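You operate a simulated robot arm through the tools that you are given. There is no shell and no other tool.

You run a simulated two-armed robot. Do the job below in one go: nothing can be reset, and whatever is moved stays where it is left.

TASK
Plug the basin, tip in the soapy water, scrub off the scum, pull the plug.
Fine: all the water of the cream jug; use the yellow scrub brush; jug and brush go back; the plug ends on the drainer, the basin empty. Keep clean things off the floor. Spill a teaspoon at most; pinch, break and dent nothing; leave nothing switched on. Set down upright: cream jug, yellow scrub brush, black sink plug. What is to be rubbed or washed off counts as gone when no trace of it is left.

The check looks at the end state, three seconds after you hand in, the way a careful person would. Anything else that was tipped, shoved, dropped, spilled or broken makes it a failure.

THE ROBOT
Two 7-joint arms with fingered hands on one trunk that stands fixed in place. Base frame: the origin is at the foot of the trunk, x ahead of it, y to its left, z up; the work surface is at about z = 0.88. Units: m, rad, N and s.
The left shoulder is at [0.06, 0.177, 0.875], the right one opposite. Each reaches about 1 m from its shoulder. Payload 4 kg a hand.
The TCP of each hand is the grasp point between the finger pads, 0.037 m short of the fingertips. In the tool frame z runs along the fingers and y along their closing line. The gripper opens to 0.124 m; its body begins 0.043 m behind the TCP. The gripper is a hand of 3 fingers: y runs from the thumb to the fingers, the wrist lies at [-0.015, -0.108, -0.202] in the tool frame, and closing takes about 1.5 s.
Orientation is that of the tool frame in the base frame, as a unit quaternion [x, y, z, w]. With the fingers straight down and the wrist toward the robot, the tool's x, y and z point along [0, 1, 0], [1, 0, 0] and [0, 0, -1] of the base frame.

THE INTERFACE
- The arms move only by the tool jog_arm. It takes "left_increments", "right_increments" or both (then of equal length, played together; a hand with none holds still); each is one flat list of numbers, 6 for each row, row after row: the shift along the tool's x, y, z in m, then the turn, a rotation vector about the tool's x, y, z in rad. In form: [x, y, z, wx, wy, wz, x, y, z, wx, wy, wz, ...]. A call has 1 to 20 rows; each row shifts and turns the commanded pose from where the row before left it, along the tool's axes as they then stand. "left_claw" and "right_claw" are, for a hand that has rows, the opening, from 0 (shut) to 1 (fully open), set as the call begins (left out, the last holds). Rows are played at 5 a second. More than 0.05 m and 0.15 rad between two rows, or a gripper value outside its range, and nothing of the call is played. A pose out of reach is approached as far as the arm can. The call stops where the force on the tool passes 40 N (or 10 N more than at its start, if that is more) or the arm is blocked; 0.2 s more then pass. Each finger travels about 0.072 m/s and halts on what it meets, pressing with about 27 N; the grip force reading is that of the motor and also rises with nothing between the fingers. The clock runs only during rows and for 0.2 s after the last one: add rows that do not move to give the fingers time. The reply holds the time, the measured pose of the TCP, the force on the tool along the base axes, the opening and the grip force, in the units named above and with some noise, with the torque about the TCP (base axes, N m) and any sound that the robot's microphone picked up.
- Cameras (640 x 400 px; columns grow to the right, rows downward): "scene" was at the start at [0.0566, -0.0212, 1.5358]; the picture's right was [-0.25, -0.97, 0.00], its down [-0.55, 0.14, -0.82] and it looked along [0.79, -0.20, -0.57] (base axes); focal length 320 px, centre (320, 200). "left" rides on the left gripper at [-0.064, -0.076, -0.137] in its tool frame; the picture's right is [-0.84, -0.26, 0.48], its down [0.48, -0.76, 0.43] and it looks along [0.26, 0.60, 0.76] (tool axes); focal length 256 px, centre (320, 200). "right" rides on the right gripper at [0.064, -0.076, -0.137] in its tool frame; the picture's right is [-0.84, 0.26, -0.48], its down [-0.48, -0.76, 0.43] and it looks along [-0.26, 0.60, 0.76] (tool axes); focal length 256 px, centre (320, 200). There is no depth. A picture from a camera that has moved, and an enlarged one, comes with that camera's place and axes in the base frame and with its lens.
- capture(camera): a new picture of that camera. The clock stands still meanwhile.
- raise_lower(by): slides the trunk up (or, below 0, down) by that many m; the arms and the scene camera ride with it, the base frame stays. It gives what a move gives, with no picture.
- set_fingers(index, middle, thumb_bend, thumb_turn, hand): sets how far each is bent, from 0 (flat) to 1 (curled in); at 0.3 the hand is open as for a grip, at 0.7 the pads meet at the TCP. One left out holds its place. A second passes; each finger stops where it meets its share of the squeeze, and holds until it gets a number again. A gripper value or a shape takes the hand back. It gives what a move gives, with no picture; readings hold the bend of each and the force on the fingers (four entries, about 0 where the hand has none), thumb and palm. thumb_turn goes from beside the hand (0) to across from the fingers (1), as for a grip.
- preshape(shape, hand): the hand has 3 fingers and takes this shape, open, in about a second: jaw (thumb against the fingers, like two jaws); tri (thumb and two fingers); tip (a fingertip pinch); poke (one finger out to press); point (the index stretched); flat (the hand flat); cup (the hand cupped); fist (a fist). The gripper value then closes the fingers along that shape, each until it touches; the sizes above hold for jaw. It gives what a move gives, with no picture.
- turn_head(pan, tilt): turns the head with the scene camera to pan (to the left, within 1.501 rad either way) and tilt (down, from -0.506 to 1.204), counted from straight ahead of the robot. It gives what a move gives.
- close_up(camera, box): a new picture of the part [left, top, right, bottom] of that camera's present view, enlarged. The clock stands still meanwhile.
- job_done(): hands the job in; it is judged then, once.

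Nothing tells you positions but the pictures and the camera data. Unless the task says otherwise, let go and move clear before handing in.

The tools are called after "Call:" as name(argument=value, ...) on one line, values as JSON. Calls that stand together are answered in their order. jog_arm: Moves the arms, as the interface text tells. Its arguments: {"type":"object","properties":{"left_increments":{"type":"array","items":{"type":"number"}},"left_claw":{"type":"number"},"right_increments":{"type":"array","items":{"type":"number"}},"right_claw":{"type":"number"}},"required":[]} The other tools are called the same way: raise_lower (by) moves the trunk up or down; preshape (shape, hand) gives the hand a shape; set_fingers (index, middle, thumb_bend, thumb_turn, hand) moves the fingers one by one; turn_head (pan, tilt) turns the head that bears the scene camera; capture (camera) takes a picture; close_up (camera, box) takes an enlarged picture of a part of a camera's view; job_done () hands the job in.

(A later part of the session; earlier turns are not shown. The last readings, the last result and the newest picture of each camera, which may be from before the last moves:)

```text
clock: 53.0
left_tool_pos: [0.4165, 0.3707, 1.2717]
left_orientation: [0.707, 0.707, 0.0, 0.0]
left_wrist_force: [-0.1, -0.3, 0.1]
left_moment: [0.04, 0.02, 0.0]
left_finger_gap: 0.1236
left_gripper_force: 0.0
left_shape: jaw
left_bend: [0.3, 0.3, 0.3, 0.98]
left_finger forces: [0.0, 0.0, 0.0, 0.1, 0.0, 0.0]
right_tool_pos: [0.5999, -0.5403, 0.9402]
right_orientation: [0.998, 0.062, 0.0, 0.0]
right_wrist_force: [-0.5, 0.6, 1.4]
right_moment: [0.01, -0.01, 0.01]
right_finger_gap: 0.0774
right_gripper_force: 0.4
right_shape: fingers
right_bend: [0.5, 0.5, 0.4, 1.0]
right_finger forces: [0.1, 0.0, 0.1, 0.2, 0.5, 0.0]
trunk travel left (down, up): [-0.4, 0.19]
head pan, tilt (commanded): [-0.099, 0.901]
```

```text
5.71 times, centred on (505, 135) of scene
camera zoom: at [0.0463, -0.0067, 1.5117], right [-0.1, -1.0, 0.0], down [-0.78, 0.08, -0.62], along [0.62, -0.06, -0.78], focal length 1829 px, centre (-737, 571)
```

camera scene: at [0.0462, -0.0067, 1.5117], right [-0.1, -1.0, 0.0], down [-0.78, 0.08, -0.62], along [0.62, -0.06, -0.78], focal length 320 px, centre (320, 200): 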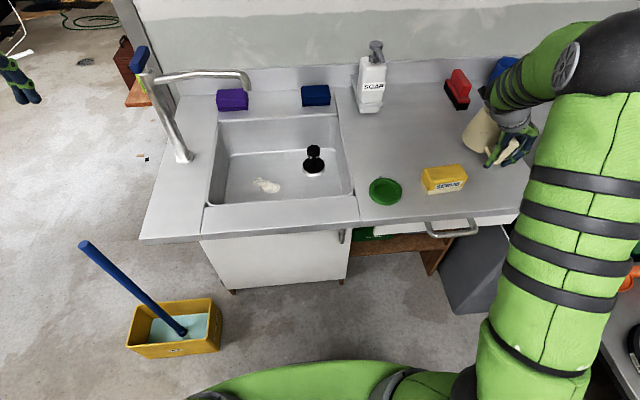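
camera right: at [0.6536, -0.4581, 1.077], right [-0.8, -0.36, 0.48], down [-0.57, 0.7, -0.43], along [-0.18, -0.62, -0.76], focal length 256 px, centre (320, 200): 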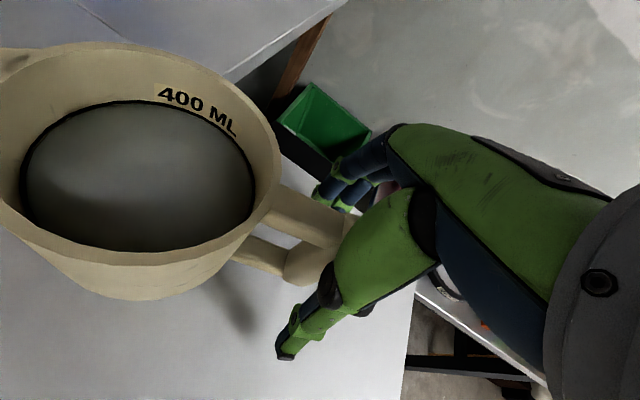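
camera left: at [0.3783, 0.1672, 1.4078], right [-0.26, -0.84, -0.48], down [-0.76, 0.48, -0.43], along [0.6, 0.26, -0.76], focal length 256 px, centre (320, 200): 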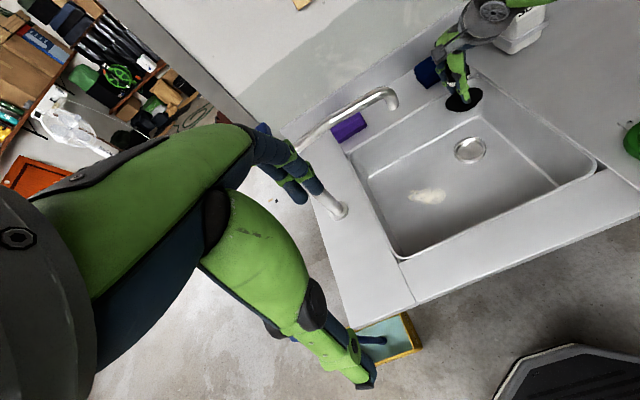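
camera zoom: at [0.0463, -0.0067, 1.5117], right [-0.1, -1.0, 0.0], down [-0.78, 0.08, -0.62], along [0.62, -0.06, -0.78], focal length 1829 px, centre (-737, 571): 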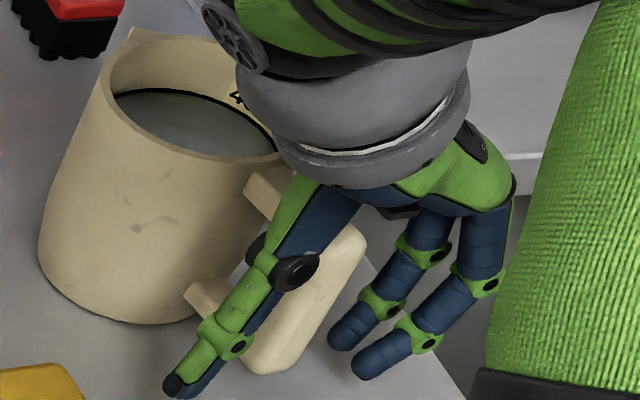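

The thumb's middle joint is close to the top of the bar, so that's likely what tipped the jug. I'll raise the hand 18 mm so only the pads and tips hold the bar, and shift 7 mm toward +y to centre it.

Call:
jog_arm(right_increments=[0, 0, -0.009, 0, 0, 0, 0.0008, -0.007, -0.009, 0, 0, 0, 0, 0, 0, 0, 0, 0])

Call:
set_fingers(hand="right", thumb_bend=0.52, index=0.52, middle=0.52)

Call:
close_up(camera="right", box=[200, 140, 400, 400])

Call:
close_up(camera="scene", box=[475, 100, 535, 170])

```text
clock: 53.8
left_tool_pos: [0.4163, 0.37, 1.27]
left_orientation: [0.707, 0.707, 0.0, 0.0]
left_wrist_force: [0.3, -0.2, 0.6]
left_moment: [0.0, -0.01, -0.01]
left_finger_gap: 0.1234
left_gripper_force: 0.0
left_shape: jaw
left_bend: [0.3, 0.3, 0.3, 0.98]
left_finger forces: [0.0, 0.1, 0.0, 0.1, 0.1, 0.0]
right_tool_pos: [0.5994, -0.5328, 0.9572]
right_orientation: [0.998, 0.061, 0.0, 0.0]
right_wrist_force: [0.1, 0.7, 0.1]
right_moment: [0.04, 0.0, 0.01]
right_finger_gap: 0.0776
right_gripper_force: 0.2
right_shape: fingers
right_bend: [0.5, 0.5, 0.4, 1.0]
right_finger forces: [0.0, 0.0, 0.0, 0.1, 0.1, 0.1]
trunk travel left (down, up): [-0.4, 0.19]
head pan, tilt (commanded): [-0.099, 0.901]
```

```text
clock: 54.8
left_tool_pos: [0.4168, 0.3702, 1.2702]
left_orientation: [0.707, 0.707, 0.0, 0.0]
left_wrist_force: [-0.1, -0.8, 0.3]
left_moment: [-0.01, -0.01, 0.0]
left_finger_gap: 0.1239
left_gripper_force: 0.1
left_shape: jaw
left_bend: [0.3, 0.3, 0.3, 0.98]
left_finger forces: [0.0, 0.1, 0.0, 0.0, 0.0, 0.0]
right_tool_pos: [0.5975, -0.5329, 0.9576]
right_orientation: [0.998, 0.061, 0.0, 0.0]
right_wrist_force: [1.1, 0.9, 0.5]
right_moment: [0.0, 0.03, 0.03]
right_finger_gap: 0.0562
right_gripper_force: 0.0
right_shape: fingers
right_bend: [0.52, 0.52, 0.52, 1.0]
right_finger forces: [0.0, 0.0, 0.1, 0.0, 0.1, 0.0]
trunk travel left (down, up): [-0.4, 0.19]
head pan, tilt (commanded): [-0.099, 0.901]
```

```text
1.54 times, centred on (300, 270) of right
camera zoom: at [0.6526, -0.4503, 1.0947], right [-0.8, -0.36, 0.48], down [-0.57, 0.7, -0.43], along [-0.18, -0.62, -0.76], focal length 394 px, centre (351, 92)
```

zoom: 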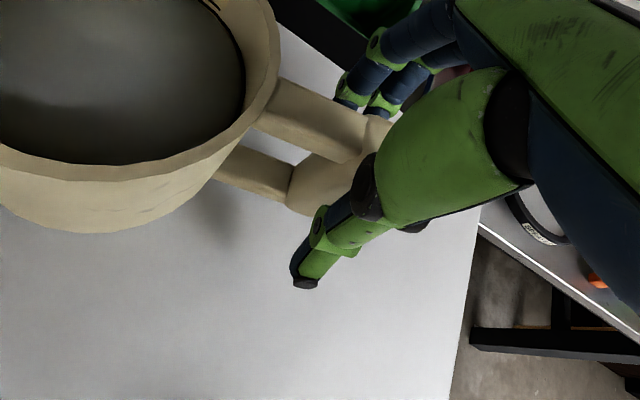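

```text
5.71 times, centred on (505, 135) of scene
camera zoom: at [0.0464, -0.0067, 1.5117], right [-0.1, -1.0, 0.0], down [-0.78, 0.08, -0.62], along [0.62, -0.06, -0.78], focal length 1829 px, centre (-737, 571)
```

zoom: 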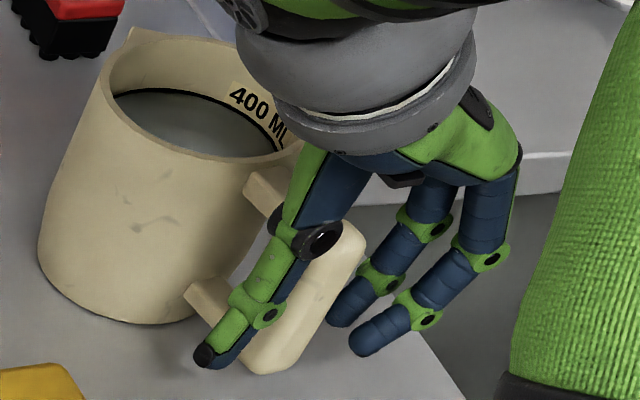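

Call:
close_up(camera="scene", box=[490, 130, 522, 168])

Call:
close_up(camera="right", box=[280, 170, 360, 260])

```text
10.53 times, centred on (506, 149) of scene
camera zoom: at [0.0464, -0.0067, 1.5117], right [-0.1, -1.0, 0.0], down [-0.78, 0.08, -0.62], along [0.62, -0.06, -0.78], focal length 3368 px, centre (-1638, 737)
```

zoom: 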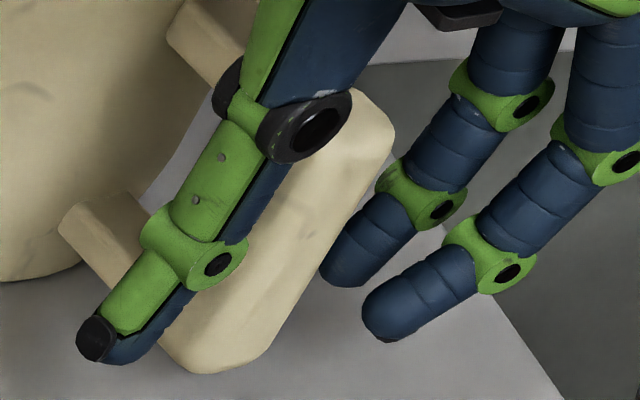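

```text
4.44 times, centred on (320, 215) of right
camera zoom: at [0.6526, -0.4503, 1.0947], right [-0.8, -0.36, 0.48], down [-0.57, 0.7, -0.43], along [-0.18, -0.62, -0.76], focal length 1138 px, centre (320, 133)
```

zoom: 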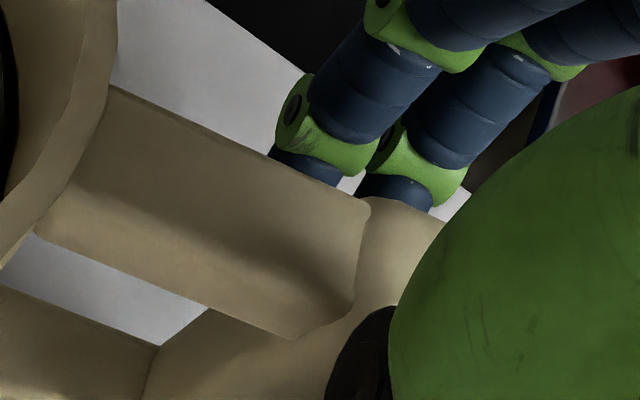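

The bar seems to stand higher than I assumed (z 0.90 to 0.98, about 20 mm square, centred near (0.602, -0.532)). I'll raise the hand to z ≈ 0.972 so the straight lower part of the thumb bears on it, and nudge it into line.

Call:
jog_arm(right_increments=[0, 0, -0.015, 0, 0, 0, 0.0043, -0.0025, 0, 0, 0, 0, 0, 0, 0, 0, 0, 0])

Call:
set_fingers(hand="right", thumb_bend=0.59, index=0.55, middle=0.55)

Call:
close_up(camera="scene", box=[480, 115, 530, 170])

Call:
close_up(camera="right", box=[200, 140, 400, 400])

```text
clock: 55.6
left_tool_pos: [0.4161, 0.3711, 1.2705]
left_orientation: [0.707, 0.707, 0.0, 0.0]
left_wrist_force: [0.6, -0.1, -0.2]
left_moment: [-0.04, -0.05, 0.03]
left_finger_gap: 0.1235
left_gripper_force: 0.1
left_shape: jaw
left_bend: [0.3, 0.3, 0.3, 0.98]
left_finger forces: [0.1, 0.0, 0.0, 0.0, 0.0, 0.1]
right_tool_pos: [0.603, -0.531, 0.9716]
right_orientation: [0.998, 0.062, -0.001, 0.0]
right_wrist_force: [0.3, -0.7, -0.3]
right_moment: [-0.01, 0.02, -0.01]
right_finger_gap: 0.056
right_gripper_force: 0.1
right_shape: fingers
right_bend: [0.52, 0.52, 0.52, 1.0]
right_finger forces: [0.0, 0.0, 0.0, 0.0, 0.1, 0.1]
trunk travel left (down, up): [-0.4, 0.19]
head pan, tilt (commanded): [-0.099, 0.901]
```

```text
clock: 56.6
left_tool_pos: [0.4162, 0.3702, 1.2701]
left_orientation: [0.708, 0.707, 0.0, -0.001]
left_wrist_force: [0.6, 0.0, -1.2]
left_moment: [-0.01, 0.01, -0.01]
left_finger_gap: 0.1236
left_gripper_force: 0.0
left_shape: jaw
left_bend: [0.3, 0.3, 0.3, 0.98]
left_finger forces: [0.1, 0.1, 0.0, 0.0, 0.0, 0.1]
right_tool_pos: [0.6022, -0.5293, 0.971]
right_orientation: [0.998, 0.061, 0.0, 0.0]
right_wrist_force: [0.0, 1.1, 0.4]
right_moment: [-0.02, -0.01, -0.02]
right_finger_gap: 0.0405
right_gripper_force: 0.0
right_shape: fingers
right_bend: [0.55, 0.55, 0.59, 1.0]
right_finger forces: [0.1, 0.0, 0.0, 0.0, 0.1, 0.1]
trunk travel left (down, up): [-0.4, 0.19]
head pan, tilt (commanded): [-0.099, 0.901]
```

```text
7.27 times, centred on (505, 142) of scene
camera zoom: at [0.0464, -0.0067, 1.5117], right [-0.1, -1.0, 0.0], down [-0.78, 0.08, -0.62], along [0.62, -0.06, -0.78], focal length 2327 px, centre (-1026, 618)
```

zoom: 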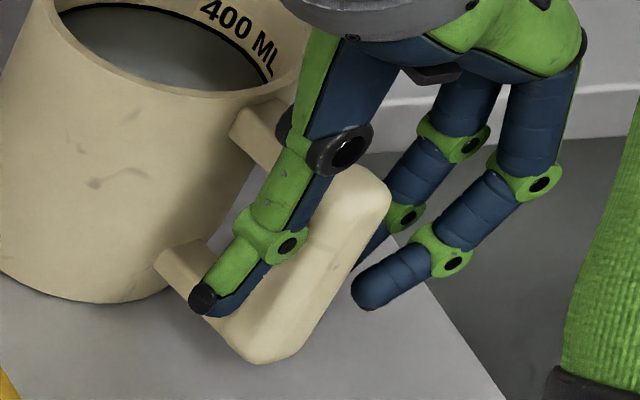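

```text
1.54 times, centred on (300, 270) of right
camera zoom: at [0.6571, -0.4479, 1.1088], right [-0.8, -0.36, 0.48], down [-0.57, 0.7, -0.43], along [-0.18, -0.62, -0.76], focal length 394 px, centre (351, 92)
```

zoom: 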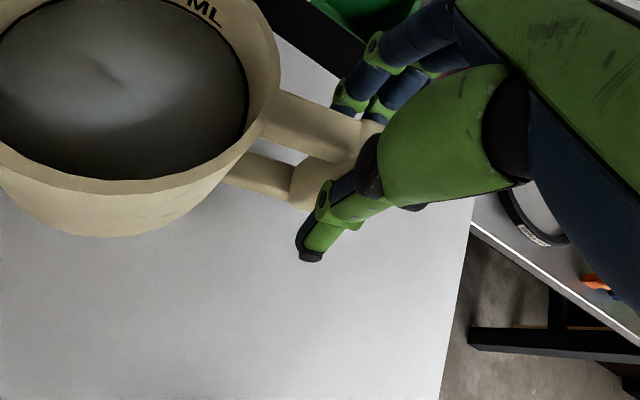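

Call:
set_fingers(hand="right", thumb_bend=0.62, index=0.6, middle=0.6)

Call:
close_up(camera="scene", box=[480, 115, 530, 170])

Call:
capture(camera="right")

```text
clock: 57.6
left_tool_pos: [0.4161, 0.3711, 1.2692]
left_orientation: [0.707, 0.708, 0.0, 0.0]
left_wrist_force: [-0.5, 0.3, -0.1]
left_moment: [0.0, -0.01, -0.02]
left_finger_gap: 0.1237
left_gripper_force: 0.1
left_shape: jaw
left_bend: [0.3, 0.3, 0.3, 0.98]
left_finger forces: [0.0, 0.1, 0.0, 0.0, 0.1, 0.1]
right_tool_pos: [0.6013, -0.5297, 0.9711]
right_orientation: [0.998, 0.061, 0.0, 0.0]
right_wrist_force: [-1.2, -0.2, 0.1]
right_moment: [-0.12, 0.02, -0.03]
right_finger_gap: 0.0333
right_gripper_force: 3.7
right_shape: fingers
right_bend: [0.59, 0.58, 0.61, 1.0]
right_finger forces: [1.3, 2.6, 0.0, 0.0, 4.1, 0.0]
trunk travel left (down, up): [-0.4, 0.19]
head pan, tilt (commanded): [-0.099, 0.901]
```

```text
7.27 times, centred on (505, 142) of scene
camera zoom: at [0.0464, -0.0067, 1.5117], right [-0.1, -1.0, 0.0], down [-0.78, 0.08, -0.62], along [0.62, -0.06, -0.78], focal length 2327 px, centre (-1026, 618)
```

zoom: 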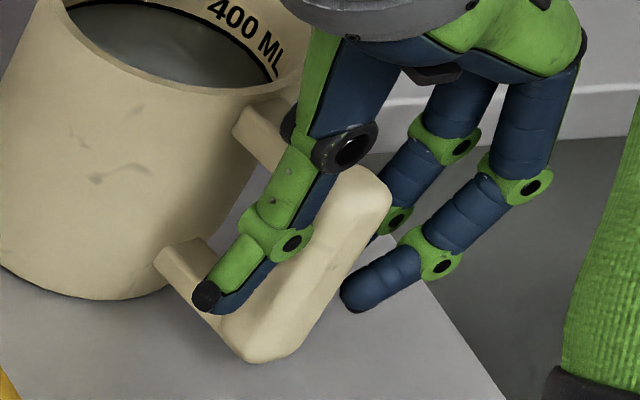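

```text
taken
camera right: at [0.6571, -0.4479, 1.1088], right [-0.8, -0.36, 0.48], down [-0.57, 0.7, -0.43], along [-0.18, -0.62, -0.76], focal length 256 px, centre (320, 200)
```

right: 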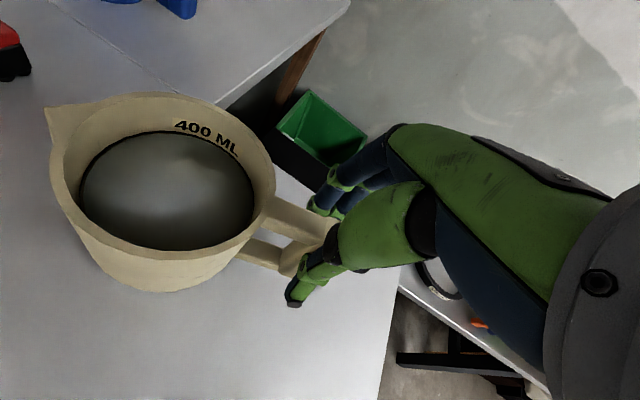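

Both sides now touch with balanced light forces, and the jug is nearly upright. I'll tighten gradually.

Call:
set_fingers(hand="right", thumb_bend=0.65, index=0.62, middle=0.62)

Call:
close_up(camera="scene", box=[480, 115, 530, 170])

Call:
capture(camera="right")

```text
clock: 58.6
left_tool_pos: [0.4166, 0.371, 1.2705]
left_orientation: [0.707, 0.707, 0.0, -0.001]
left_wrist_force: [0.3, 0.1, 0.3]
left_moment: [-0.02, -0.01, 0.01]
left_finger_gap: 0.1236
left_gripper_force: 0.1
left_shape: jaw
left_bend: [0.3, 0.3, 0.3, 0.98]
left_finger forces: [0.0, 0.0, 0.0, 0.0, 0.0, 0.1]
right_tool_pos: [0.6031, -0.5299, 0.9713]
right_orientation: [0.998, 0.061, 0.0, 0.0]
right_wrist_force: [-0.4, 0.8, -1.3]
right_moment: [-0.12, -0.03, 0.02]
right_finger_gap: 0.0311
right_gripper_force: 7.5
right_shape: fingers
right_bend: [0.59, 0.59, 0.63, 1.0]
right_finger forces: [3.4, 3.9, 0.0, 0.0, 7.3, 0.0]
trunk travel left (down, up): [-0.4, 0.19]
head pan, tilt (commanded): [-0.099, 0.901]
```

```text
7.27 times, centred on (505, 142) of scene
camera zoom: at [0.0463, -0.0067, 1.5117], right [-0.1, -1.0, 0.0], down [-0.78, 0.08, -0.62], along [0.62, -0.06, -0.78], focal length 2327 px, centre (-1026, 618)
```

zoom: 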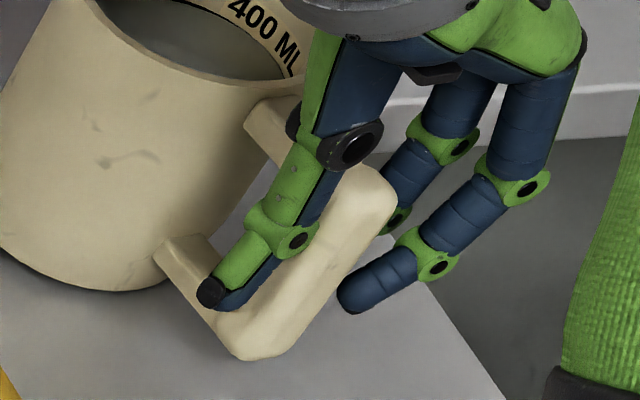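

```text
taken
camera right: at [0.6571, -0.448, 1.1088], right [-0.8, -0.36, 0.48], down [-0.57, 0.7, -0.43], along [-0.18, -0.62, -0.76], focal length 256 px, centre (320, 200)
```

right: 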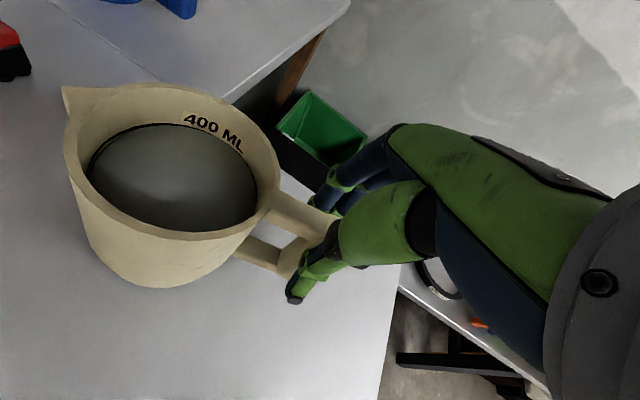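

Squeezing harder tilts the jug again because the thumb slopes outward. I'll loosen, roll the hand about -0.22 rad so the thumb lies parallel to the bar, and close again.

Call:
set_fingers(hand="right", thumb_bend=0.56, index=0.54, middle=0.54)

Call:
jog_arm(right_increments=[0, 0, 0, -0.11, 0, 0, 0, 0, 0, -0.11, 0, 0, 0, 0, 0, 0, 0, 0])

Call:
close_up(camera="scene", box=[480, 115, 530, 170])

Call:
capture(camera="right")

```text
clock: 59.6
left_tool_pos: [0.4156, 0.3699, 1.271]
left_orientation: [0.707, 0.707, -0.001, 0.0]
left_wrist_force: [0.3, 0.2, -0.2]
left_moment: [-0.05, 0.01, 0.01]
left_finger_gap: 0.1239
left_gripper_force: 0.1
left_shape: jaw
left_bend: [0.3, 0.3, 0.3, 0.98]
left_finger forces: [0.0, 0.0, 0.0, 0.1, 0.1, 0.0]
right_tool_pos: [0.6032, -0.5307, 0.9711]
right_orientation: [0.998, 0.062, 0.0, 0.0]
right_wrist_force: [0.4, -0.1, 0.2]
right_moment: [0.03, -0.02, -0.02]
right_finger_gap: 0.0462
right_gripper_force: 0.0
right_shape: fingers
right_bend: [0.54, 0.54, 0.56, 1.0]
right_finger forces: [0.1, 0.1, 0.0, 0.1, 0.1, 0.0]
trunk travel left (down, up): [-0.4, 0.19]
head pan, tilt (commanded): [-0.099, 0.901]
```

```text
clock: 60.4
left_tool_pos: [0.4159, 0.368, 1.2703]
left_orientation: [0.707, 0.707, 0.001, 0.0]
left_wrist_force: [-0.4, 0.1, 0.4]
left_moment: [0.05, 0.01, -0.03]
left_finger_gap: 0.1236
left_gripper_force: 0.0
left_shape: jaw
left_bend: [0.3, 0.3, 0.3, 0.98]
left_finger forces: [0.1, 0.0, 0.0, 0.0, 0.0, 0.0]
right_tool_pos: [0.6036, -0.5307, 0.9725]
right_orientation: [0.992, 0.061, 0.006, 0.11]
right_wrist_force: [1.2, -0.3, 0.3]
right_moment: [0.02, 0.01, -0.01]
right_finger_gap: 0.0468
right_gripper_force: 0.0
right_shape: fingers
right_bend: [0.54, 0.54, 0.56, 1.0]
right_finger forces: [0.0, 0.1, 0.0, 0.1, 0.1, 0.0]
trunk travel left (down, up): [-0.4, 0.19]
head pan, tilt (commanded): [-0.099, 0.901]
```

```text
7.27 times, centred on (505, 142) of scene
camera zoom: at [0.0463, -0.0069, 1.5117], right [-0.1, -0.99, 0.0], down [-0.78, 0.08, -0.62], along [0.62, -0.06, -0.78], focal length 2327 px, centre (-1026, 618)
```

zoom: 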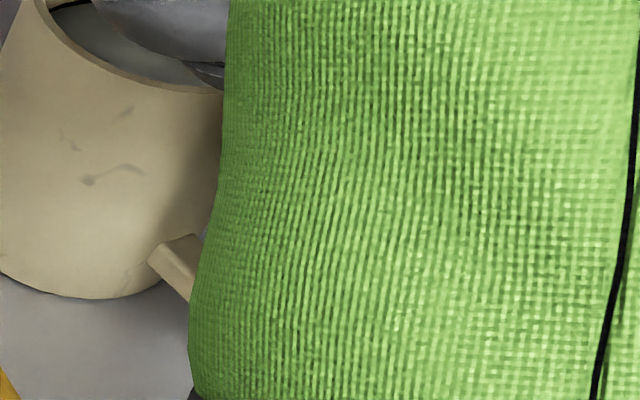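

```text
taken
camera right: at [0.654, -0.4201, 1.0892], right [-0.81, -0.25, 0.53], down [-0.56, 0.58, -0.59], along [-0.16, -0.77, -0.61], focal length 256 px, centre (320, 200)
```

right: 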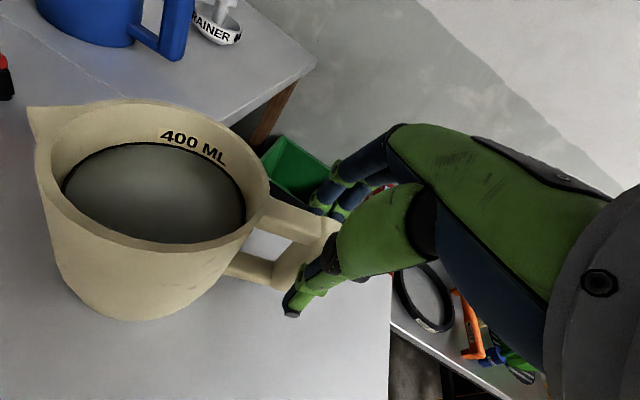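

The upper arm now blocks the scene view, but the hand camera still sees the jug. I'll close step by step again.

Call:
set_fingers(hand="right", thumb_bend=0.62, index=0.59, middle=0.59)

Call:
capture(camera="right")

Call:
set_fingers(hand="right", thumb_bend=0.65, index=0.62, middle=0.62)

Call:
capture(camera="right")

```text
clock: 61.4
left_tool_pos: [0.4157, 0.3708, 1.2705]
left_orientation: [0.707, 0.707, 0.0, 0.0]
left_wrist_force: [0.1, -0.3, -0.5]
left_moment: [-0.03, -0.01, 0.0]
left_finger_gap: 0.1239
left_gripper_force: 0.1
left_shape: jaw
left_bend: [0.3, 0.3, 0.3, 0.98]
left_finger forces: [0.0, 0.1, 0.0, 0.0, 0.0, 0.0]
right_tool_pos: [0.6031, -0.5304, 0.9717]
right_orientation: [0.992, 0.06, 0.007, 0.11]
right_wrist_force: [0.0, 0.2, 0.3]
right_moment: [0.01, -0.02, -0.02]
right_finger_gap: 0.0302
right_gripper_force: 0.1
right_shape: fingers
right_bend: [0.59, 0.59, 0.62, 1.0]
right_finger forces: [0.1, 0.2, 0.1, 0.0, 0.6, 0.0]
trunk travel left (down, up): [-0.4, 0.19]
head pan, tilt (commanded): [-0.099, 0.901]
```

```text
taken
camera right: at [0.6541, -0.4199, 1.0892], right [-0.81, -0.25, 0.53], down [-0.56, 0.58, -0.59], along [-0.16, -0.77, -0.61], focal length 256 px, centre (320, 200)
```

right: 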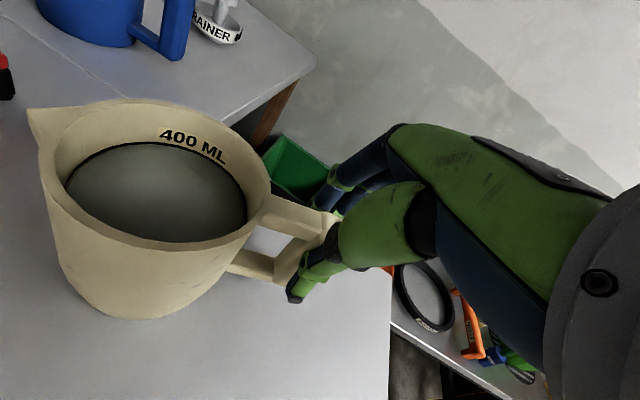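

```text
clock: 62.4
left_tool_pos: [0.4154, 0.37, 1.2699]
left_orientation: [0.707, 0.707, -0.001, 0.0]
left_wrist_force: [-0.1, 0.2, -0.5]
left_moment: [-0.04, 0.02, -0.02]
left_finger_gap: 0.1239
left_gripper_force: 0.1
left_shape: jaw
left_bend: [0.3, 0.3, 0.3, 0.98]
left_finger forces: [0.0, 0.0, 0.0, 0.0, 0.1, 0.0]
right_tool_pos: [0.6028, -0.5299, 0.9719]
right_orientation: [0.992, 0.061, 0.007, 0.11]
right_wrist_force: [-0.8, -0.2, -0.5]
right_moment: [-0.05, 0.02, -0.01]
right_finger_gap: 0.0286
right_gripper_force: 4.0
right_shape: fingers
right_bend: [0.6, 0.61, 0.64, 1.0]
right_finger forces: [2.3, 1.9, 0.0, 0.0, 4.4, 0.1]
trunk travel left (down, up): [-0.4, 0.19]
head pan, tilt (commanded): [-0.099, 0.901]
```

```text
taken
camera right: at [0.654, -0.4199, 1.0892], right [-0.81, -0.25, 0.53], down [-0.56, 0.58, -0.59], along [-0.16, -0.77, -0.61], focal length 256 px, centre (320, 200)
```

right: 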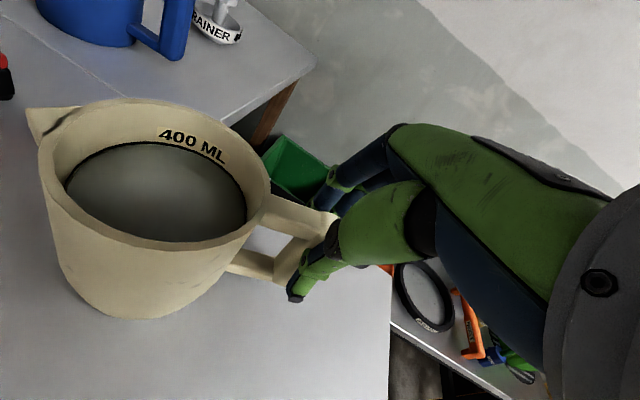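

The jug stays upright now as the grip tightens. I'll keep increasing.

Call:
set_fingers(hand="right", thumb_bend=0.7, index=0.67, middle=0.67)

Call:
capture(camera="right")

Call:
set_fingers(hand="right", thumb_bend=0.77, index=0.74, middle=0.74)

Call:
capture(camera="right")

```text
clock: 63.4
left_tool_pos: [0.4161, 0.3702, 1.2705]
left_orientation: [0.707, 0.707, 0.0, 0.0]
left_wrist_force: [-0.3, -0.3, 0.4]
left_moment: [-0.02, 0.01, 0.04]
left_finger_gap: 0.1236
left_gripper_force: 0.2
left_shape: jaw
left_bend: [0.3, 0.3, 0.3, 0.98]
left_finger forces: [0.0, 0.1, 0.1, 0.0, 0.0, 0.1]
right_tool_pos: [0.602, -0.5295, 0.9722]
right_orientation: [0.992, 0.061, 0.007, 0.109]
right_wrist_force: [-1.2, -0.8, -0.3]
right_moment: [-0.19, 0.0, -0.05]
right_finger_gap: 0.0238
right_gripper_force: 11.0
right_shape: fingers
right_bend: [0.6, 0.65, 0.68, 0.99]
right_finger forces: [8.9, 3.1, 0.0, 0.0, 10.5, 0.0]
trunk travel left (down, up): [-0.4, 0.19]
head pan, tilt (commanded): [-0.099, 0.901]
```

```text
taken
camera right: at [0.6541, -0.4199, 1.0892], right [-0.81, -0.25, 0.53], down [-0.56, 0.58, -0.59], along [-0.16, -0.77, -0.61], focal length 256 px, centre (320, 200)
```

right: 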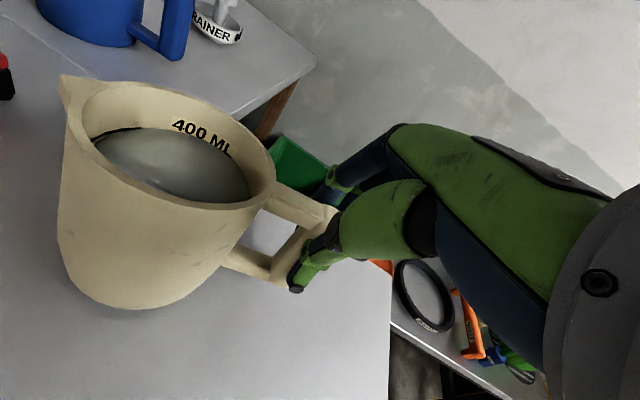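

```text
clock: 64.4
left_tool_pos: [0.4165, 0.3703, 1.2701]
left_orientation: [0.707, 0.707, 0.0, 0.0]
left_wrist_force: [0.9, 0.5, -0.1]
left_moment: [0.02, 0.0, 0.01]
left_finger_gap: 0.1239
left_gripper_force: 0.1
left_shape: jaw
left_bend: [0.3, 0.3, 0.3, 0.98]
left_finger forces: [0.0, 0.0, 0.1, 0.0, 0.0, 0.0]
right_tool_pos: [0.6026, -0.53, 0.9715]
right_orientation: [0.992, 0.061, 0.006, 0.11]
right_wrist_force: [-0.4, 1.5, -0.2]
right_moment: [-0.05, -0.01, 0.05]
right_finger_gap: 0.0214
right_gripper_force: 18.3
right_shape: fingers
right_bend: [0.59, 0.73, 0.68, 0.99]
right_finger forces: [12.0, 7.3, 0.0, 0.0, 17.4, 0.0]
trunk travel left (down, up): [-0.4, 0.19]
head pan, tilt (commanded): [-0.099, 0.901]
```

```text
taken
camera right: at [0.654, -0.4198, 1.0893], right [-0.81, -0.25, 0.53], down [-0.56, 0.58, -0.59], along [-0.16, -0.77, -0.61], focal length 256 px, centre (320, 200)
```

right: 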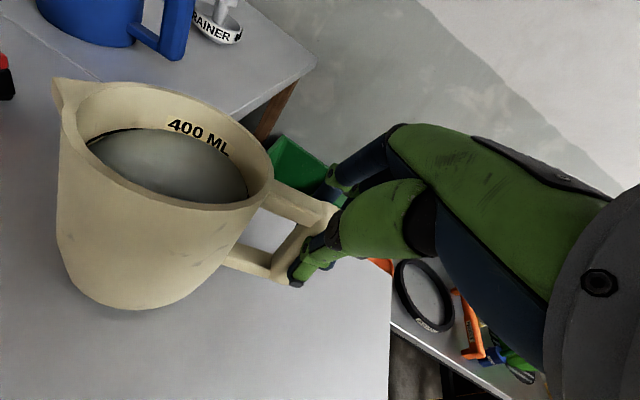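

The tilt comes back partly at higher force, because the bar wants to settle about 20–25° from the hand's axis. I'll loosen, roll the hand another 0.2 rad and regrip so it settles upright.

Call:
set_fingers(hand="right", thumb_bend=0.62, index=0.59, middle=0.62)

Call:
set_fingers(hand="right", thumb_bend=0.56, index=0.54, middle=0.54)

Call:
jog_arm(right_increments=[0, 0, 0, -0.1, 0, 0, 0, 0, 0, -0.1, 0, 0, 0, 0, 0, 0, 0, 0])

Call:
capture(camera="right")

Call:
close_up(camera="right", box=[220, 150, 400, 330])

```text
clock: 65.4
left_tool_pos: [0.4164, 0.3707, 1.2705]
left_orientation: [0.707, 0.707, 0.0, 0.0]
left_wrist_force: [0.1, -0.7, -0.1]
left_moment: [-0.01, -0.02, 0.0]
left_finger_gap: 0.1237
left_gripper_force: 0.1
left_shape: jaw
left_bend: [0.3, 0.3, 0.3, 0.98]
left_finger forces: [0.1, 0.0, 0.0, 0.0, 0.0, 0.1]
right_tool_pos: [0.6026, -0.5289, 0.971]
right_orientation: [0.992, 0.061, 0.007, 0.11]
right_wrist_force: [-0.3, 0.8, 0.2]
right_moment: [0.0, -0.03, -0.01]
right_finger_gap: 0.0303
right_gripper_force: 0.3
right_shape: fingers
right_bend: [0.59, 0.62, 0.62, 1.0]
right_finger forces: [0.3, 0.0, 0.0, 0.0, 0.4, 0.0]
trunk travel left (down, up): [-0.4, 0.19]
head pan, tilt (commanded): [-0.099, 0.901]
```

```text
clock: 66.4
left_tool_pos: [0.4172, 0.3707, 1.2708]
left_orientation: [0.707, 0.707, 0.001, 0.0]
left_wrist_force: [0.4, 0.4, 0.7]
left_moment: [0.0, 0.03, -0.03]
left_finger_gap: 0.1234
left_gripper_force: 0.1
left_shape: jaw
left_bend: [0.3, 0.3, 0.3, 0.98]
left_finger forces: [0.1, 0.1, 0.0, 0.0, 0.1, 0.1]
right_tool_pos: [0.6032, -0.5311, 0.9737]
right_orientation: [0.992, 0.061, 0.007, 0.11]
right_wrist_force: [0.2, 0.7, -0.3]
right_moment: [-0.02, -0.01, 0.01]
right_finger_gap: 0.0467
right_gripper_force: 0.1
right_shape: fingers
right_bend: [0.54, 0.54, 0.56, 1.0]
right_finger forces: [0.1, 0.0, 0.0, 0.0, 0.1, 0.0]
trunk travel left (down, up): [-0.4, 0.19]
head pan, tilt (commanded): [-0.099, 0.901]
```

```text
clock: 67.2
left_tool_pos: [0.4159, 0.3708, 1.2713]
left_orientation: [0.707, 0.707, -0.001, 0.0]
left_wrist_force: [0.3, -0.1, -0.2]
left_moment: [0.0, -0.03, -0.03]
left_finger_gap: 0.1238
left_gripper_force: 0.1
left_shape: jaw
left_bend: [0.3, 0.3, 0.3, 0.98]
left_finger forces: [0.0, 0.0, 0.0, 0.1, 0.0, 0.0]
right_tool_pos: [0.6035, -0.5309, 0.9715]
right_orientation: [0.976, 0.06, 0.012, 0.208]
right_wrist_force: [0.0, 0.3, 0.3]
right_moment: [0.0, 0.01, 0.01]
right_finger_gap: 0.0462
right_gripper_force: 0.0
right_shape: fingers
right_bend: [0.54, 0.54, 0.56, 1.0]
right_finger forces: [0.1, 0.1, 0.1, 0.0, 0.0, 0.0]
trunk travel left (down, up): [-0.4, 0.19]
head pan, tilt (commanded): [-0.099, 0.901]
```

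```text
taken
camera right: at [0.6513, -0.3988, 1.0662], right [-0.83, -0.14, 0.55], down [-0.54, 0.45, -0.71], along [-0.15, -0.88, -0.45], focal length 256 px, centre (320, 200)
```

right: 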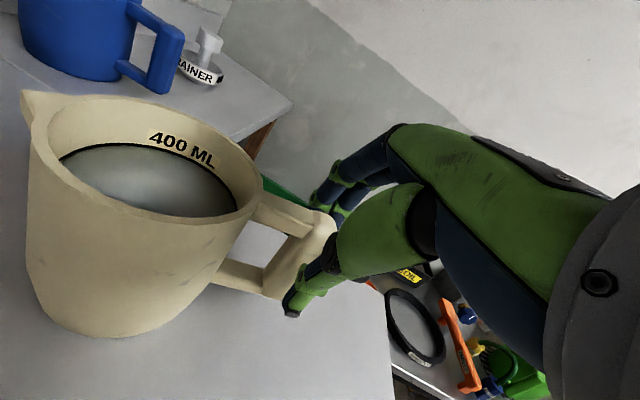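

```text
2.22 times, centred on (310, 240) of right
camera zoom: at [0.6513, -0.3988, 1.0662], right [-0.83, -0.14, 0.55], down [-0.54, 0.45, -0.71], along [-0.15, -0.88, -0.45], focal length 569 px, centre (342, 111)
```

zoom: 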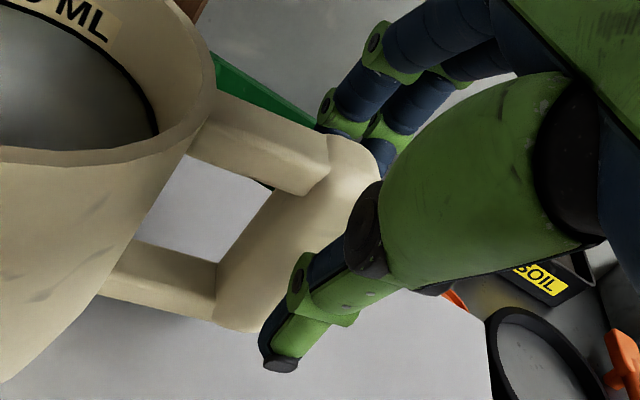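

Good view: the thumb now runs parallel to the bar. Closing in steps again.

Call:
set_fingers(hand="right", thumb_bend=0.64, index=0.61, middle=0.61)

Call:
set_fingers(hand="right", thumb_bend=0.68, index=0.65, middle=0.65)

Call:
capture(camera="right")

Call:
set_fingers(hand="right", thumb_bend=0.73, index=0.7, middle=0.7)

Call:
capture(camera="right")

```text
clock: 68.2
left_tool_pos: [0.4164, 0.3714, 1.2701]
left_orientation: [0.707, 0.707, 0.0, 0.0]
left_wrist_force: [-0.3, 0.4, 0.3]
left_moment: [0.01, -0.04, -0.02]
left_finger_gap: 0.1239
left_gripper_force: 0.0
left_shape: jaw
left_bend: [0.3, 0.3, 0.3, 0.98]
left_finger forces: [0.1, 0.0, 0.0, 0.0, 0.0, 0.0]
right_tool_pos: [0.6032, -0.5299, 0.9703]
right_orientation: [0.976, 0.06, 0.013, 0.209]
right_wrist_force: [-0.7, 1.2, -0.5]
right_moment: [0.03, 0.03, -0.05]
right_finger_gap: 0.0266
right_gripper_force: 1.2
right_shape: fingers
right_bend: [0.6, 0.61, 0.64, 1.0]
right_finger forces: [0.9, 0.0, 0.1, 0.0, 1.5, 0.0]
trunk travel left (down, up): [-0.4, 0.19]
head pan, tilt (commanded): [-0.099, 0.901]
```

```text
clock: 69.2
left_tool_pos: [0.4166, 0.371, 1.2704]
left_orientation: [0.707, 0.707, 0.0, 0.0]
left_wrist_force: [-0.3, 0.2, -0.5]
left_moment: [0.01, -0.02, 0.02]
left_finger_gap: 0.1237
left_gripper_force: 0.0
left_shape: jaw
left_bend: [0.3, 0.3, 0.3, 0.98]
left_finger forces: [0.0, 0.1, 0.1, 0.1, 0.0, 0.1]
right_tool_pos: [0.6014, -0.5298, 0.9722]
right_orientation: [0.976, 0.059, 0.012, 0.208]
right_wrist_force: [0.1, -0.4, 0.3]
right_moment: [-0.07, 0.04, 0.0]
right_finger_gap: 0.0248
right_gripper_force: 4.7
right_shape: fingers
right_bend: [0.61, 0.65, 0.66, 1.0]
right_finger forces: [5.0, 0.0, 0.0, 0.0, 5.2, 0.1]
trunk travel left (down, up): [-0.4, 0.19]
head pan, tilt (commanded): [-0.099, 0.901]
```

```text
taken
camera right: at [0.6514, -0.3987, 1.0661], right [-0.83, -0.14, 0.55], down [-0.54, 0.45, -0.71], along [-0.15, -0.88, -0.45], focal length 256 px, centre (320, 200)
```

right: 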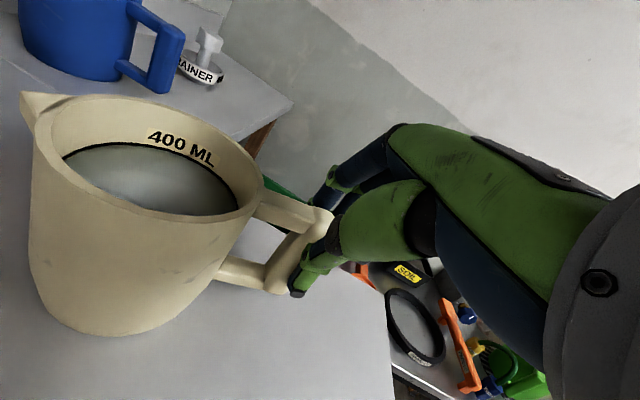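

```text
clock: 70.2
left_tool_pos: [0.4165, 0.3694, 1.2699]
left_orientation: [0.707, 0.707, 0.0, 0.0]
left_wrist_force: [-0.1, 0.2, 0.6]
left_moment: [-0.01, 0.04, 0.01]
left_finger_gap: 0.1238
left_gripper_force: 0.1
left_shape: jaw
left_bend: [0.3, 0.3, 0.3, 0.98]
left_finger forces: [0.0, 0.1, 0.0, 0.1, 0.0, 0.0]
right_tool_pos: [0.6034, -0.5304, 0.9713]
right_orientation: [0.976, 0.059, 0.013, 0.209]
right_wrist_force: [-0.1, 0.3, 0.0]
right_moment: [-0.05, 0.0, -0.04]
right_finger_gap: 0.0227
right_gripper_force: 11.1
right_shape: fingers
right_bend: [0.61, 0.7, 0.68, 1.0]
right_finger forces: [11.3, 0.1, 0.1, 0.0, 10.9, 0.0]
trunk travel left (down, up): [-0.4, 0.19]
head pan, tilt (commanded): [-0.099, 0.901]
```

```text
taken
camera right: at [0.6514, -0.3988, 1.0661], right [-0.83, -0.14, 0.55], down [-0.54, 0.45, -0.71], along [-0.15, -0.88, -0.45], focal length 256 px, centre (320, 200)
```

right: 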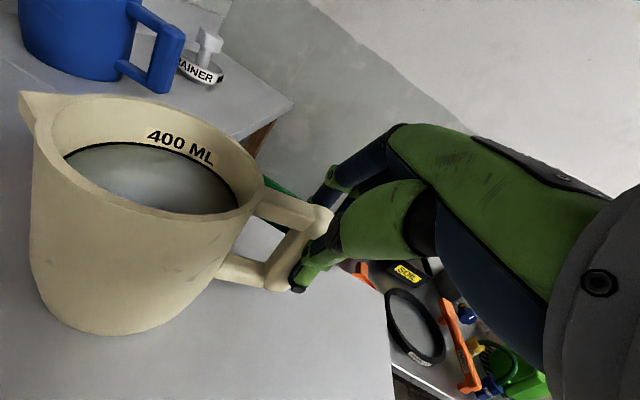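

There's no tilt now at 11 N, but the middle finger isn't touching, so the bar sits about 10 mm nearer the jug than the hand's centre. I'll loosen, shift 10 mm toward the jug and regrip.

Call:
set_fingers(hand="right", thumb_bend=0.57, index=0.54, middle=0.54)

Call:
jog_arm(right_increments=[0.005, 0, 0, 0, 0, 0, 0.005, 0, 0, 0, 0, 0, 0, 0, 0, 0, 0, 0])

Call:
set_fingers(hand="right", thumb_bend=0.64, index=0.61, middle=0.61)

Call:
close_up(camera="right", box=[220, 150, 400, 330])

Call:
set_fingers(hand="right", thumb_bend=0.69, index=0.66, middle=0.66)

Call:
capture(camera="right")

```text
clock: 71.2
left_tool_pos: [0.4159, 0.3709, 1.2704]
left_orientation: [0.707, 0.707, 0.0, 0.001]
left_wrist_force: [1.1, -0.1, -0.8]
left_moment: [0.0, -0.01, -0.01]
left_finger_gap: 0.1237
left_gripper_force: 0.1
left_shape: jaw
left_bend: [0.3, 0.3, 0.3, 0.98]
left_finger forces: [0.0, 0.0, 0.0, 0.0, 0.0, 0.0]
right_tool_pos: [0.6032, -0.5306, 0.9715]
right_orientation: [0.976, 0.059, 0.013, 0.209]
right_wrist_force: [1.4, -0.8, -0.2]
right_moment: [-0.02, 0.0, -0.06]
right_finger_gap: 0.0463
right_gripper_force: 0.1
right_shape: fingers
right_bend: [0.54, 0.54, 0.56, 1.0]
right_finger forces: [0.0, 0.1, 0.0, 0.0, 0.0, 0.0]
trunk travel left (down, up): [-0.4, 0.19]
head pan, tilt (commanded): [-0.099, 0.901]
```

```text
clock: 72.0
left_tool_pos: [0.4164, 0.3695, 1.271]
left_orientation: [0.708, 0.706, 0.0, 0.0]
left_wrist_force: [0.0, 0.0, 0.8]
left_moment: [0.0, 0.0, 0.03]
left_finger_gap: 0.1239
left_gripper_force: 0.0
left_shape: jaw
left_bend: [0.3, 0.3, 0.3, 0.98]
left_finger forces: [0.0, 0.1, 0.0, 0.0, 0.0, 0.1]
right_tool_pos: [0.6127, -0.5295, 0.9708]
right_orientation: [0.976, 0.059, 0.013, 0.207]
right_wrist_force: [0.4, -0.8, 0.9]
right_moment: [0.0, -0.02, 0.01]
right_finger_gap: 0.0462
right_gripper_force: 0.2
right_shape: fingers
right_bend: [0.54, 0.54, 0.56, 1.0]
right_finger forces: [0.0, 0.1, 0.0, 0.1, 0.1, 0.0]
trunk travel left (down, up): [-0.4, 0.19]
head pan, tilt (commanded): [-0.099, 0.901]
```

```text
clock: 73.0
left_tool_pos: [0.4162, 0.3701, 1.2715]
left_orientation: [0.707, 0.707, 0.0, -0.001]
left_wrist_force: [0.3, 0.6, 0.3]
left_moment: [0.0, 0.02, 0.03]
left_finger_gap: 0.1237
left_gripper_force: 0.0
left_shape: jaw
left_bend: [0.3, 0.3, 0.3, 0.98]
left_finger forces: [0.0, 0.0, 0.0, 0.1, 0.0, 0.0]
right_tool_pos: [0.6121, -0.529, 0.9702]
right_orientation: [0.976, 0.06, 0.013, 0.208]
right_wrist_force: [-0.5, -0.1, 0.8]
right_moment: [-0.07, 0.06, 0.03]
right_finger_gap: 0.0272
right_gripper_force: 2.5
right_shape: fingers
right_bend: [0.61, 0.59, 0.63, 1.0]
right_finger forces: [0.5, 2.1, 0.1, 0.0, 2.4, 0.0]
trunk travel left (down, up): [-0.4, 0.19]
head pan, tilt (commanded): [-0.099, 0.901]
```

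```text
2.22 times, centred on (310, 240) of right
camera zoom: at [0.6611, -0.3975, 1.0653], right [-0.83, -0.14, 0.55], down [-0.54, 0.45, -0.71], along [-0.15, -0.88, -0.45], focal length 569 px, centre (342, 111)
```

zoom: 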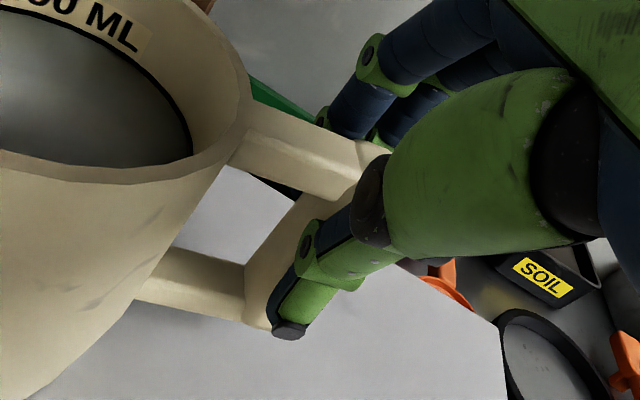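

```text
clock: 74.0
left_tool_pos: [0.4163, 0.3714, 1.2705]
left_orientation: [0.707, 0.707, 0.001, -0.001]
left_wrist_force: [-0.3, -0.5, -0.1]
left_moment: [0.01, 0.0, -0.01]
left_finger_gap: 0.1238
left_gripper_force: 0.1
left_shape: jaw
left_bend: [0.3, 0.3, 0.3, 0.98]
left_finger forces: [0.1, 0.0, 0.0, 0.0, 0.1, 0.0]
right_tool_pos: [0.6122, -0.5291, 0.971]
right_orientation: [0.976, 0.06, 0.013, 0.208]
right_wrist_force: [-1.7, 0.5, 0.4]
right_moment: [-0.12, 0.05, 0.0]
right_finger_gap: 0.0246
right_gripper_force: 9.8
right_shape: fingers
right_bend: [0.62, 0.63, 0.66, 1.0]
right_finger forces: [6.1, 4.5, 0.0, 0.1, 9.5, 0.1]
trunk travel left (down, up): [-0.4, 0.19]
head pan, tilt (commanded): [-0.099, 0.901]
```

```text
taken
camera right: at [0.6611, -0.3976, 1.0652], right [-0.83, -0.14, 0.55], down [-0.54, 0.45, -0.71], along [-0.15, -0.88, -0.45], focal length 256 px, centre (320, 200)
```

right: 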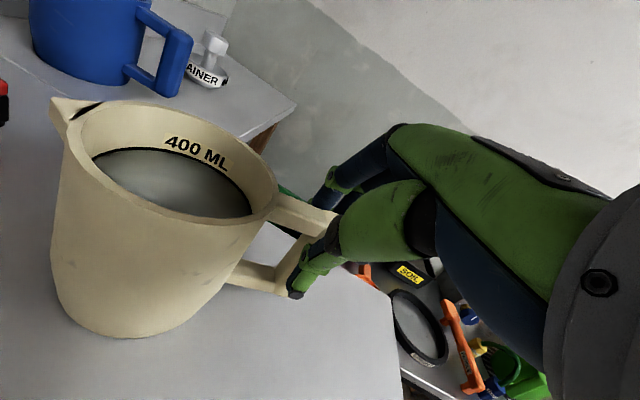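

Both fingers and the thumb now bear on the bar at about 10 N with little tilt. I'll squeeze more.

Call:
set_fingers(hand="right", thumb_bend=0.75, index=0.72, middle=0.72)

Call:
capture(camera="right")

Call:
set_fingers(hand="right", thumb_bend=0.9, index=0.87, middle=0.87)

Call:
capture(camera="right")

```text
clock: 75.0
left_tool_pos: [0.4168, 0.3711, 1.271]
left_orientation: [0.707, 0.707, 0.0, -0.001]
left_wrist_force: [0.7, -0.6, -0.1]
left_moment: [0.0, -0.06, -0.03]
left_finger_gap: 0.1237
left_gripper_force: 0.0
left_shape: jaw
left_bend: [0.3, 0.3, 0.3, 0.98]
left_finger forces: [0.1, 0.0, 0.0, 0.0, 0.0, 0.0]
right_tool_pos: [0.6123, -0.5275, 0.9712]
right_orientation: [0.976, 0.06, 0.013, 0.209]
right_wrist_force: [0.6, 0.1, 0.3]
right_moment: [-0.05, 0.04, 0.06]
right_finger_gap: 0.0226
right_gripper_force: 23.1
right_shape: fingers
right_bend: [0.62, 0.64, 0.66, 0.99]
right_finger forces: [12.2, 11.4, 0.1, 0.0, 22.7, 0.0]
trunk travel left (down, up): [-0.4, 0.19]
head pan, tilt (commanded): [-0.099, 0.901]
```

```text
taken
camera right: at [0.6612, -0.3974, 1.0652], right [-0.83, -0.14, 0.55], down [-0.54, 0.45, -0.71], along [-0.15, -0.88, -0.45], focal length 256 px, centre (320, 200)
```

right: 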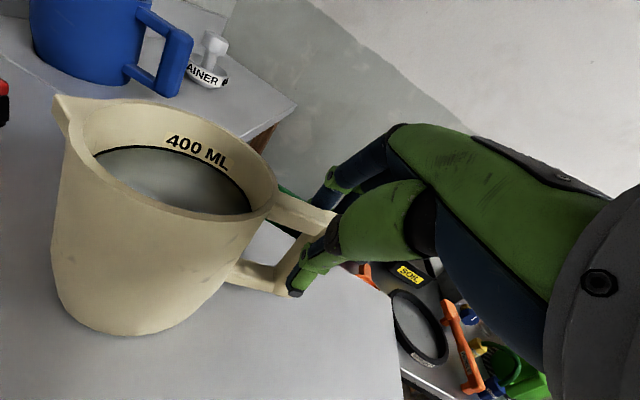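

```text
clock: 76.0
left_tool_pos: [0.4156, 0.3705, 1.2695]
left_orientation: [0.707, 0.707, -0.001, 0.0]
left_wrist_force: [-0.4, 0.8, 0.6]
left_moment: [-0.02, 0.06, -0.02]
left_finger_gap: 0.1238
left_gripper_force: 0.1
left_shape: jaw
left_bend: [0.3, 0.3, 0.3, 0.98]
left_finger forces: [0.0, 0.0, 0.1, 0.1, 0.1, 0.0]
right_tool_pos: [0.6121, -0.5293, 0.9706]
right_orientation: [0.976, 0.06, 0.012, 0.208]
right_wrist_force: [0.0, 1.2, -0.7]
right_moment: [0.31, 0.07, 0.11]
right_finger_gap: 0.0221
right_gripper_force: 26.0
right_shape: fingers
right_bend: [0.62, 0.64, 0.64, 1.0]
right_finger forces: [13.2, 13.3, 0.1, 0.1, 25.8, 0.0]
trunk travel left (down, up): [-0.4, 0.19]
head pan, tilt (commanded): [-0.099, 0.901]
```

```text
taken
camera right: at [0.6612, -0.3974, 1.0652], right [-0.83, -0.14, 0.55], down [-0.54, 0.45, -0.71], along [-0.15, -0.88, -0.45], focal length 256 px, centre (320, 200)
```

right: 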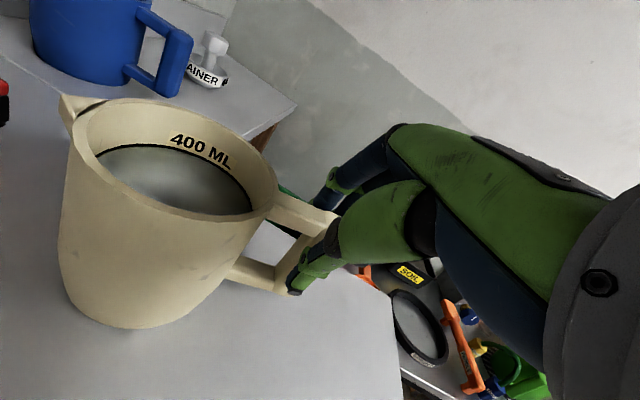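

The grip is now 26 N and well balanced between the fingers. I'll check how level the jug is.

Call:
close_up(camera="right", box=[30, 70, 350, 350])

Call:
capture(camera="scene")

```text
1.43 times, centred on (190, 210) of right
camera zoom: at [0.6612, -0.3974, 1.0652], right [-0.83, -0.14, 0.55], down [-0.54, 0.45, -0.71], along [-0.15, -0.88, -0.45], focal length 366 px, centre (506, 186)
```

zoom: 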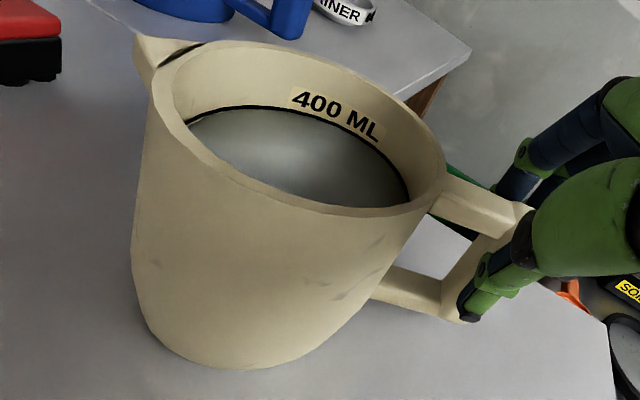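

```text
taken
camera scene: at [0.0464, -0.0066, 1.5117], right [-0.1, -1.0, 0.0], down [-0.78, 0.08, -0.62], along [0.62, -0.06, -0.78], focal length 320 px, centre (320, 200)
```

scene: 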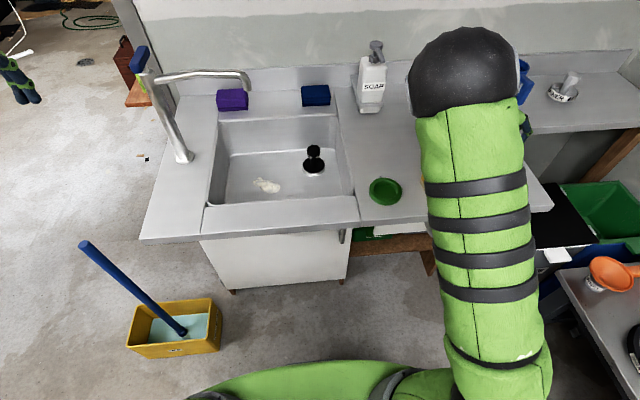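

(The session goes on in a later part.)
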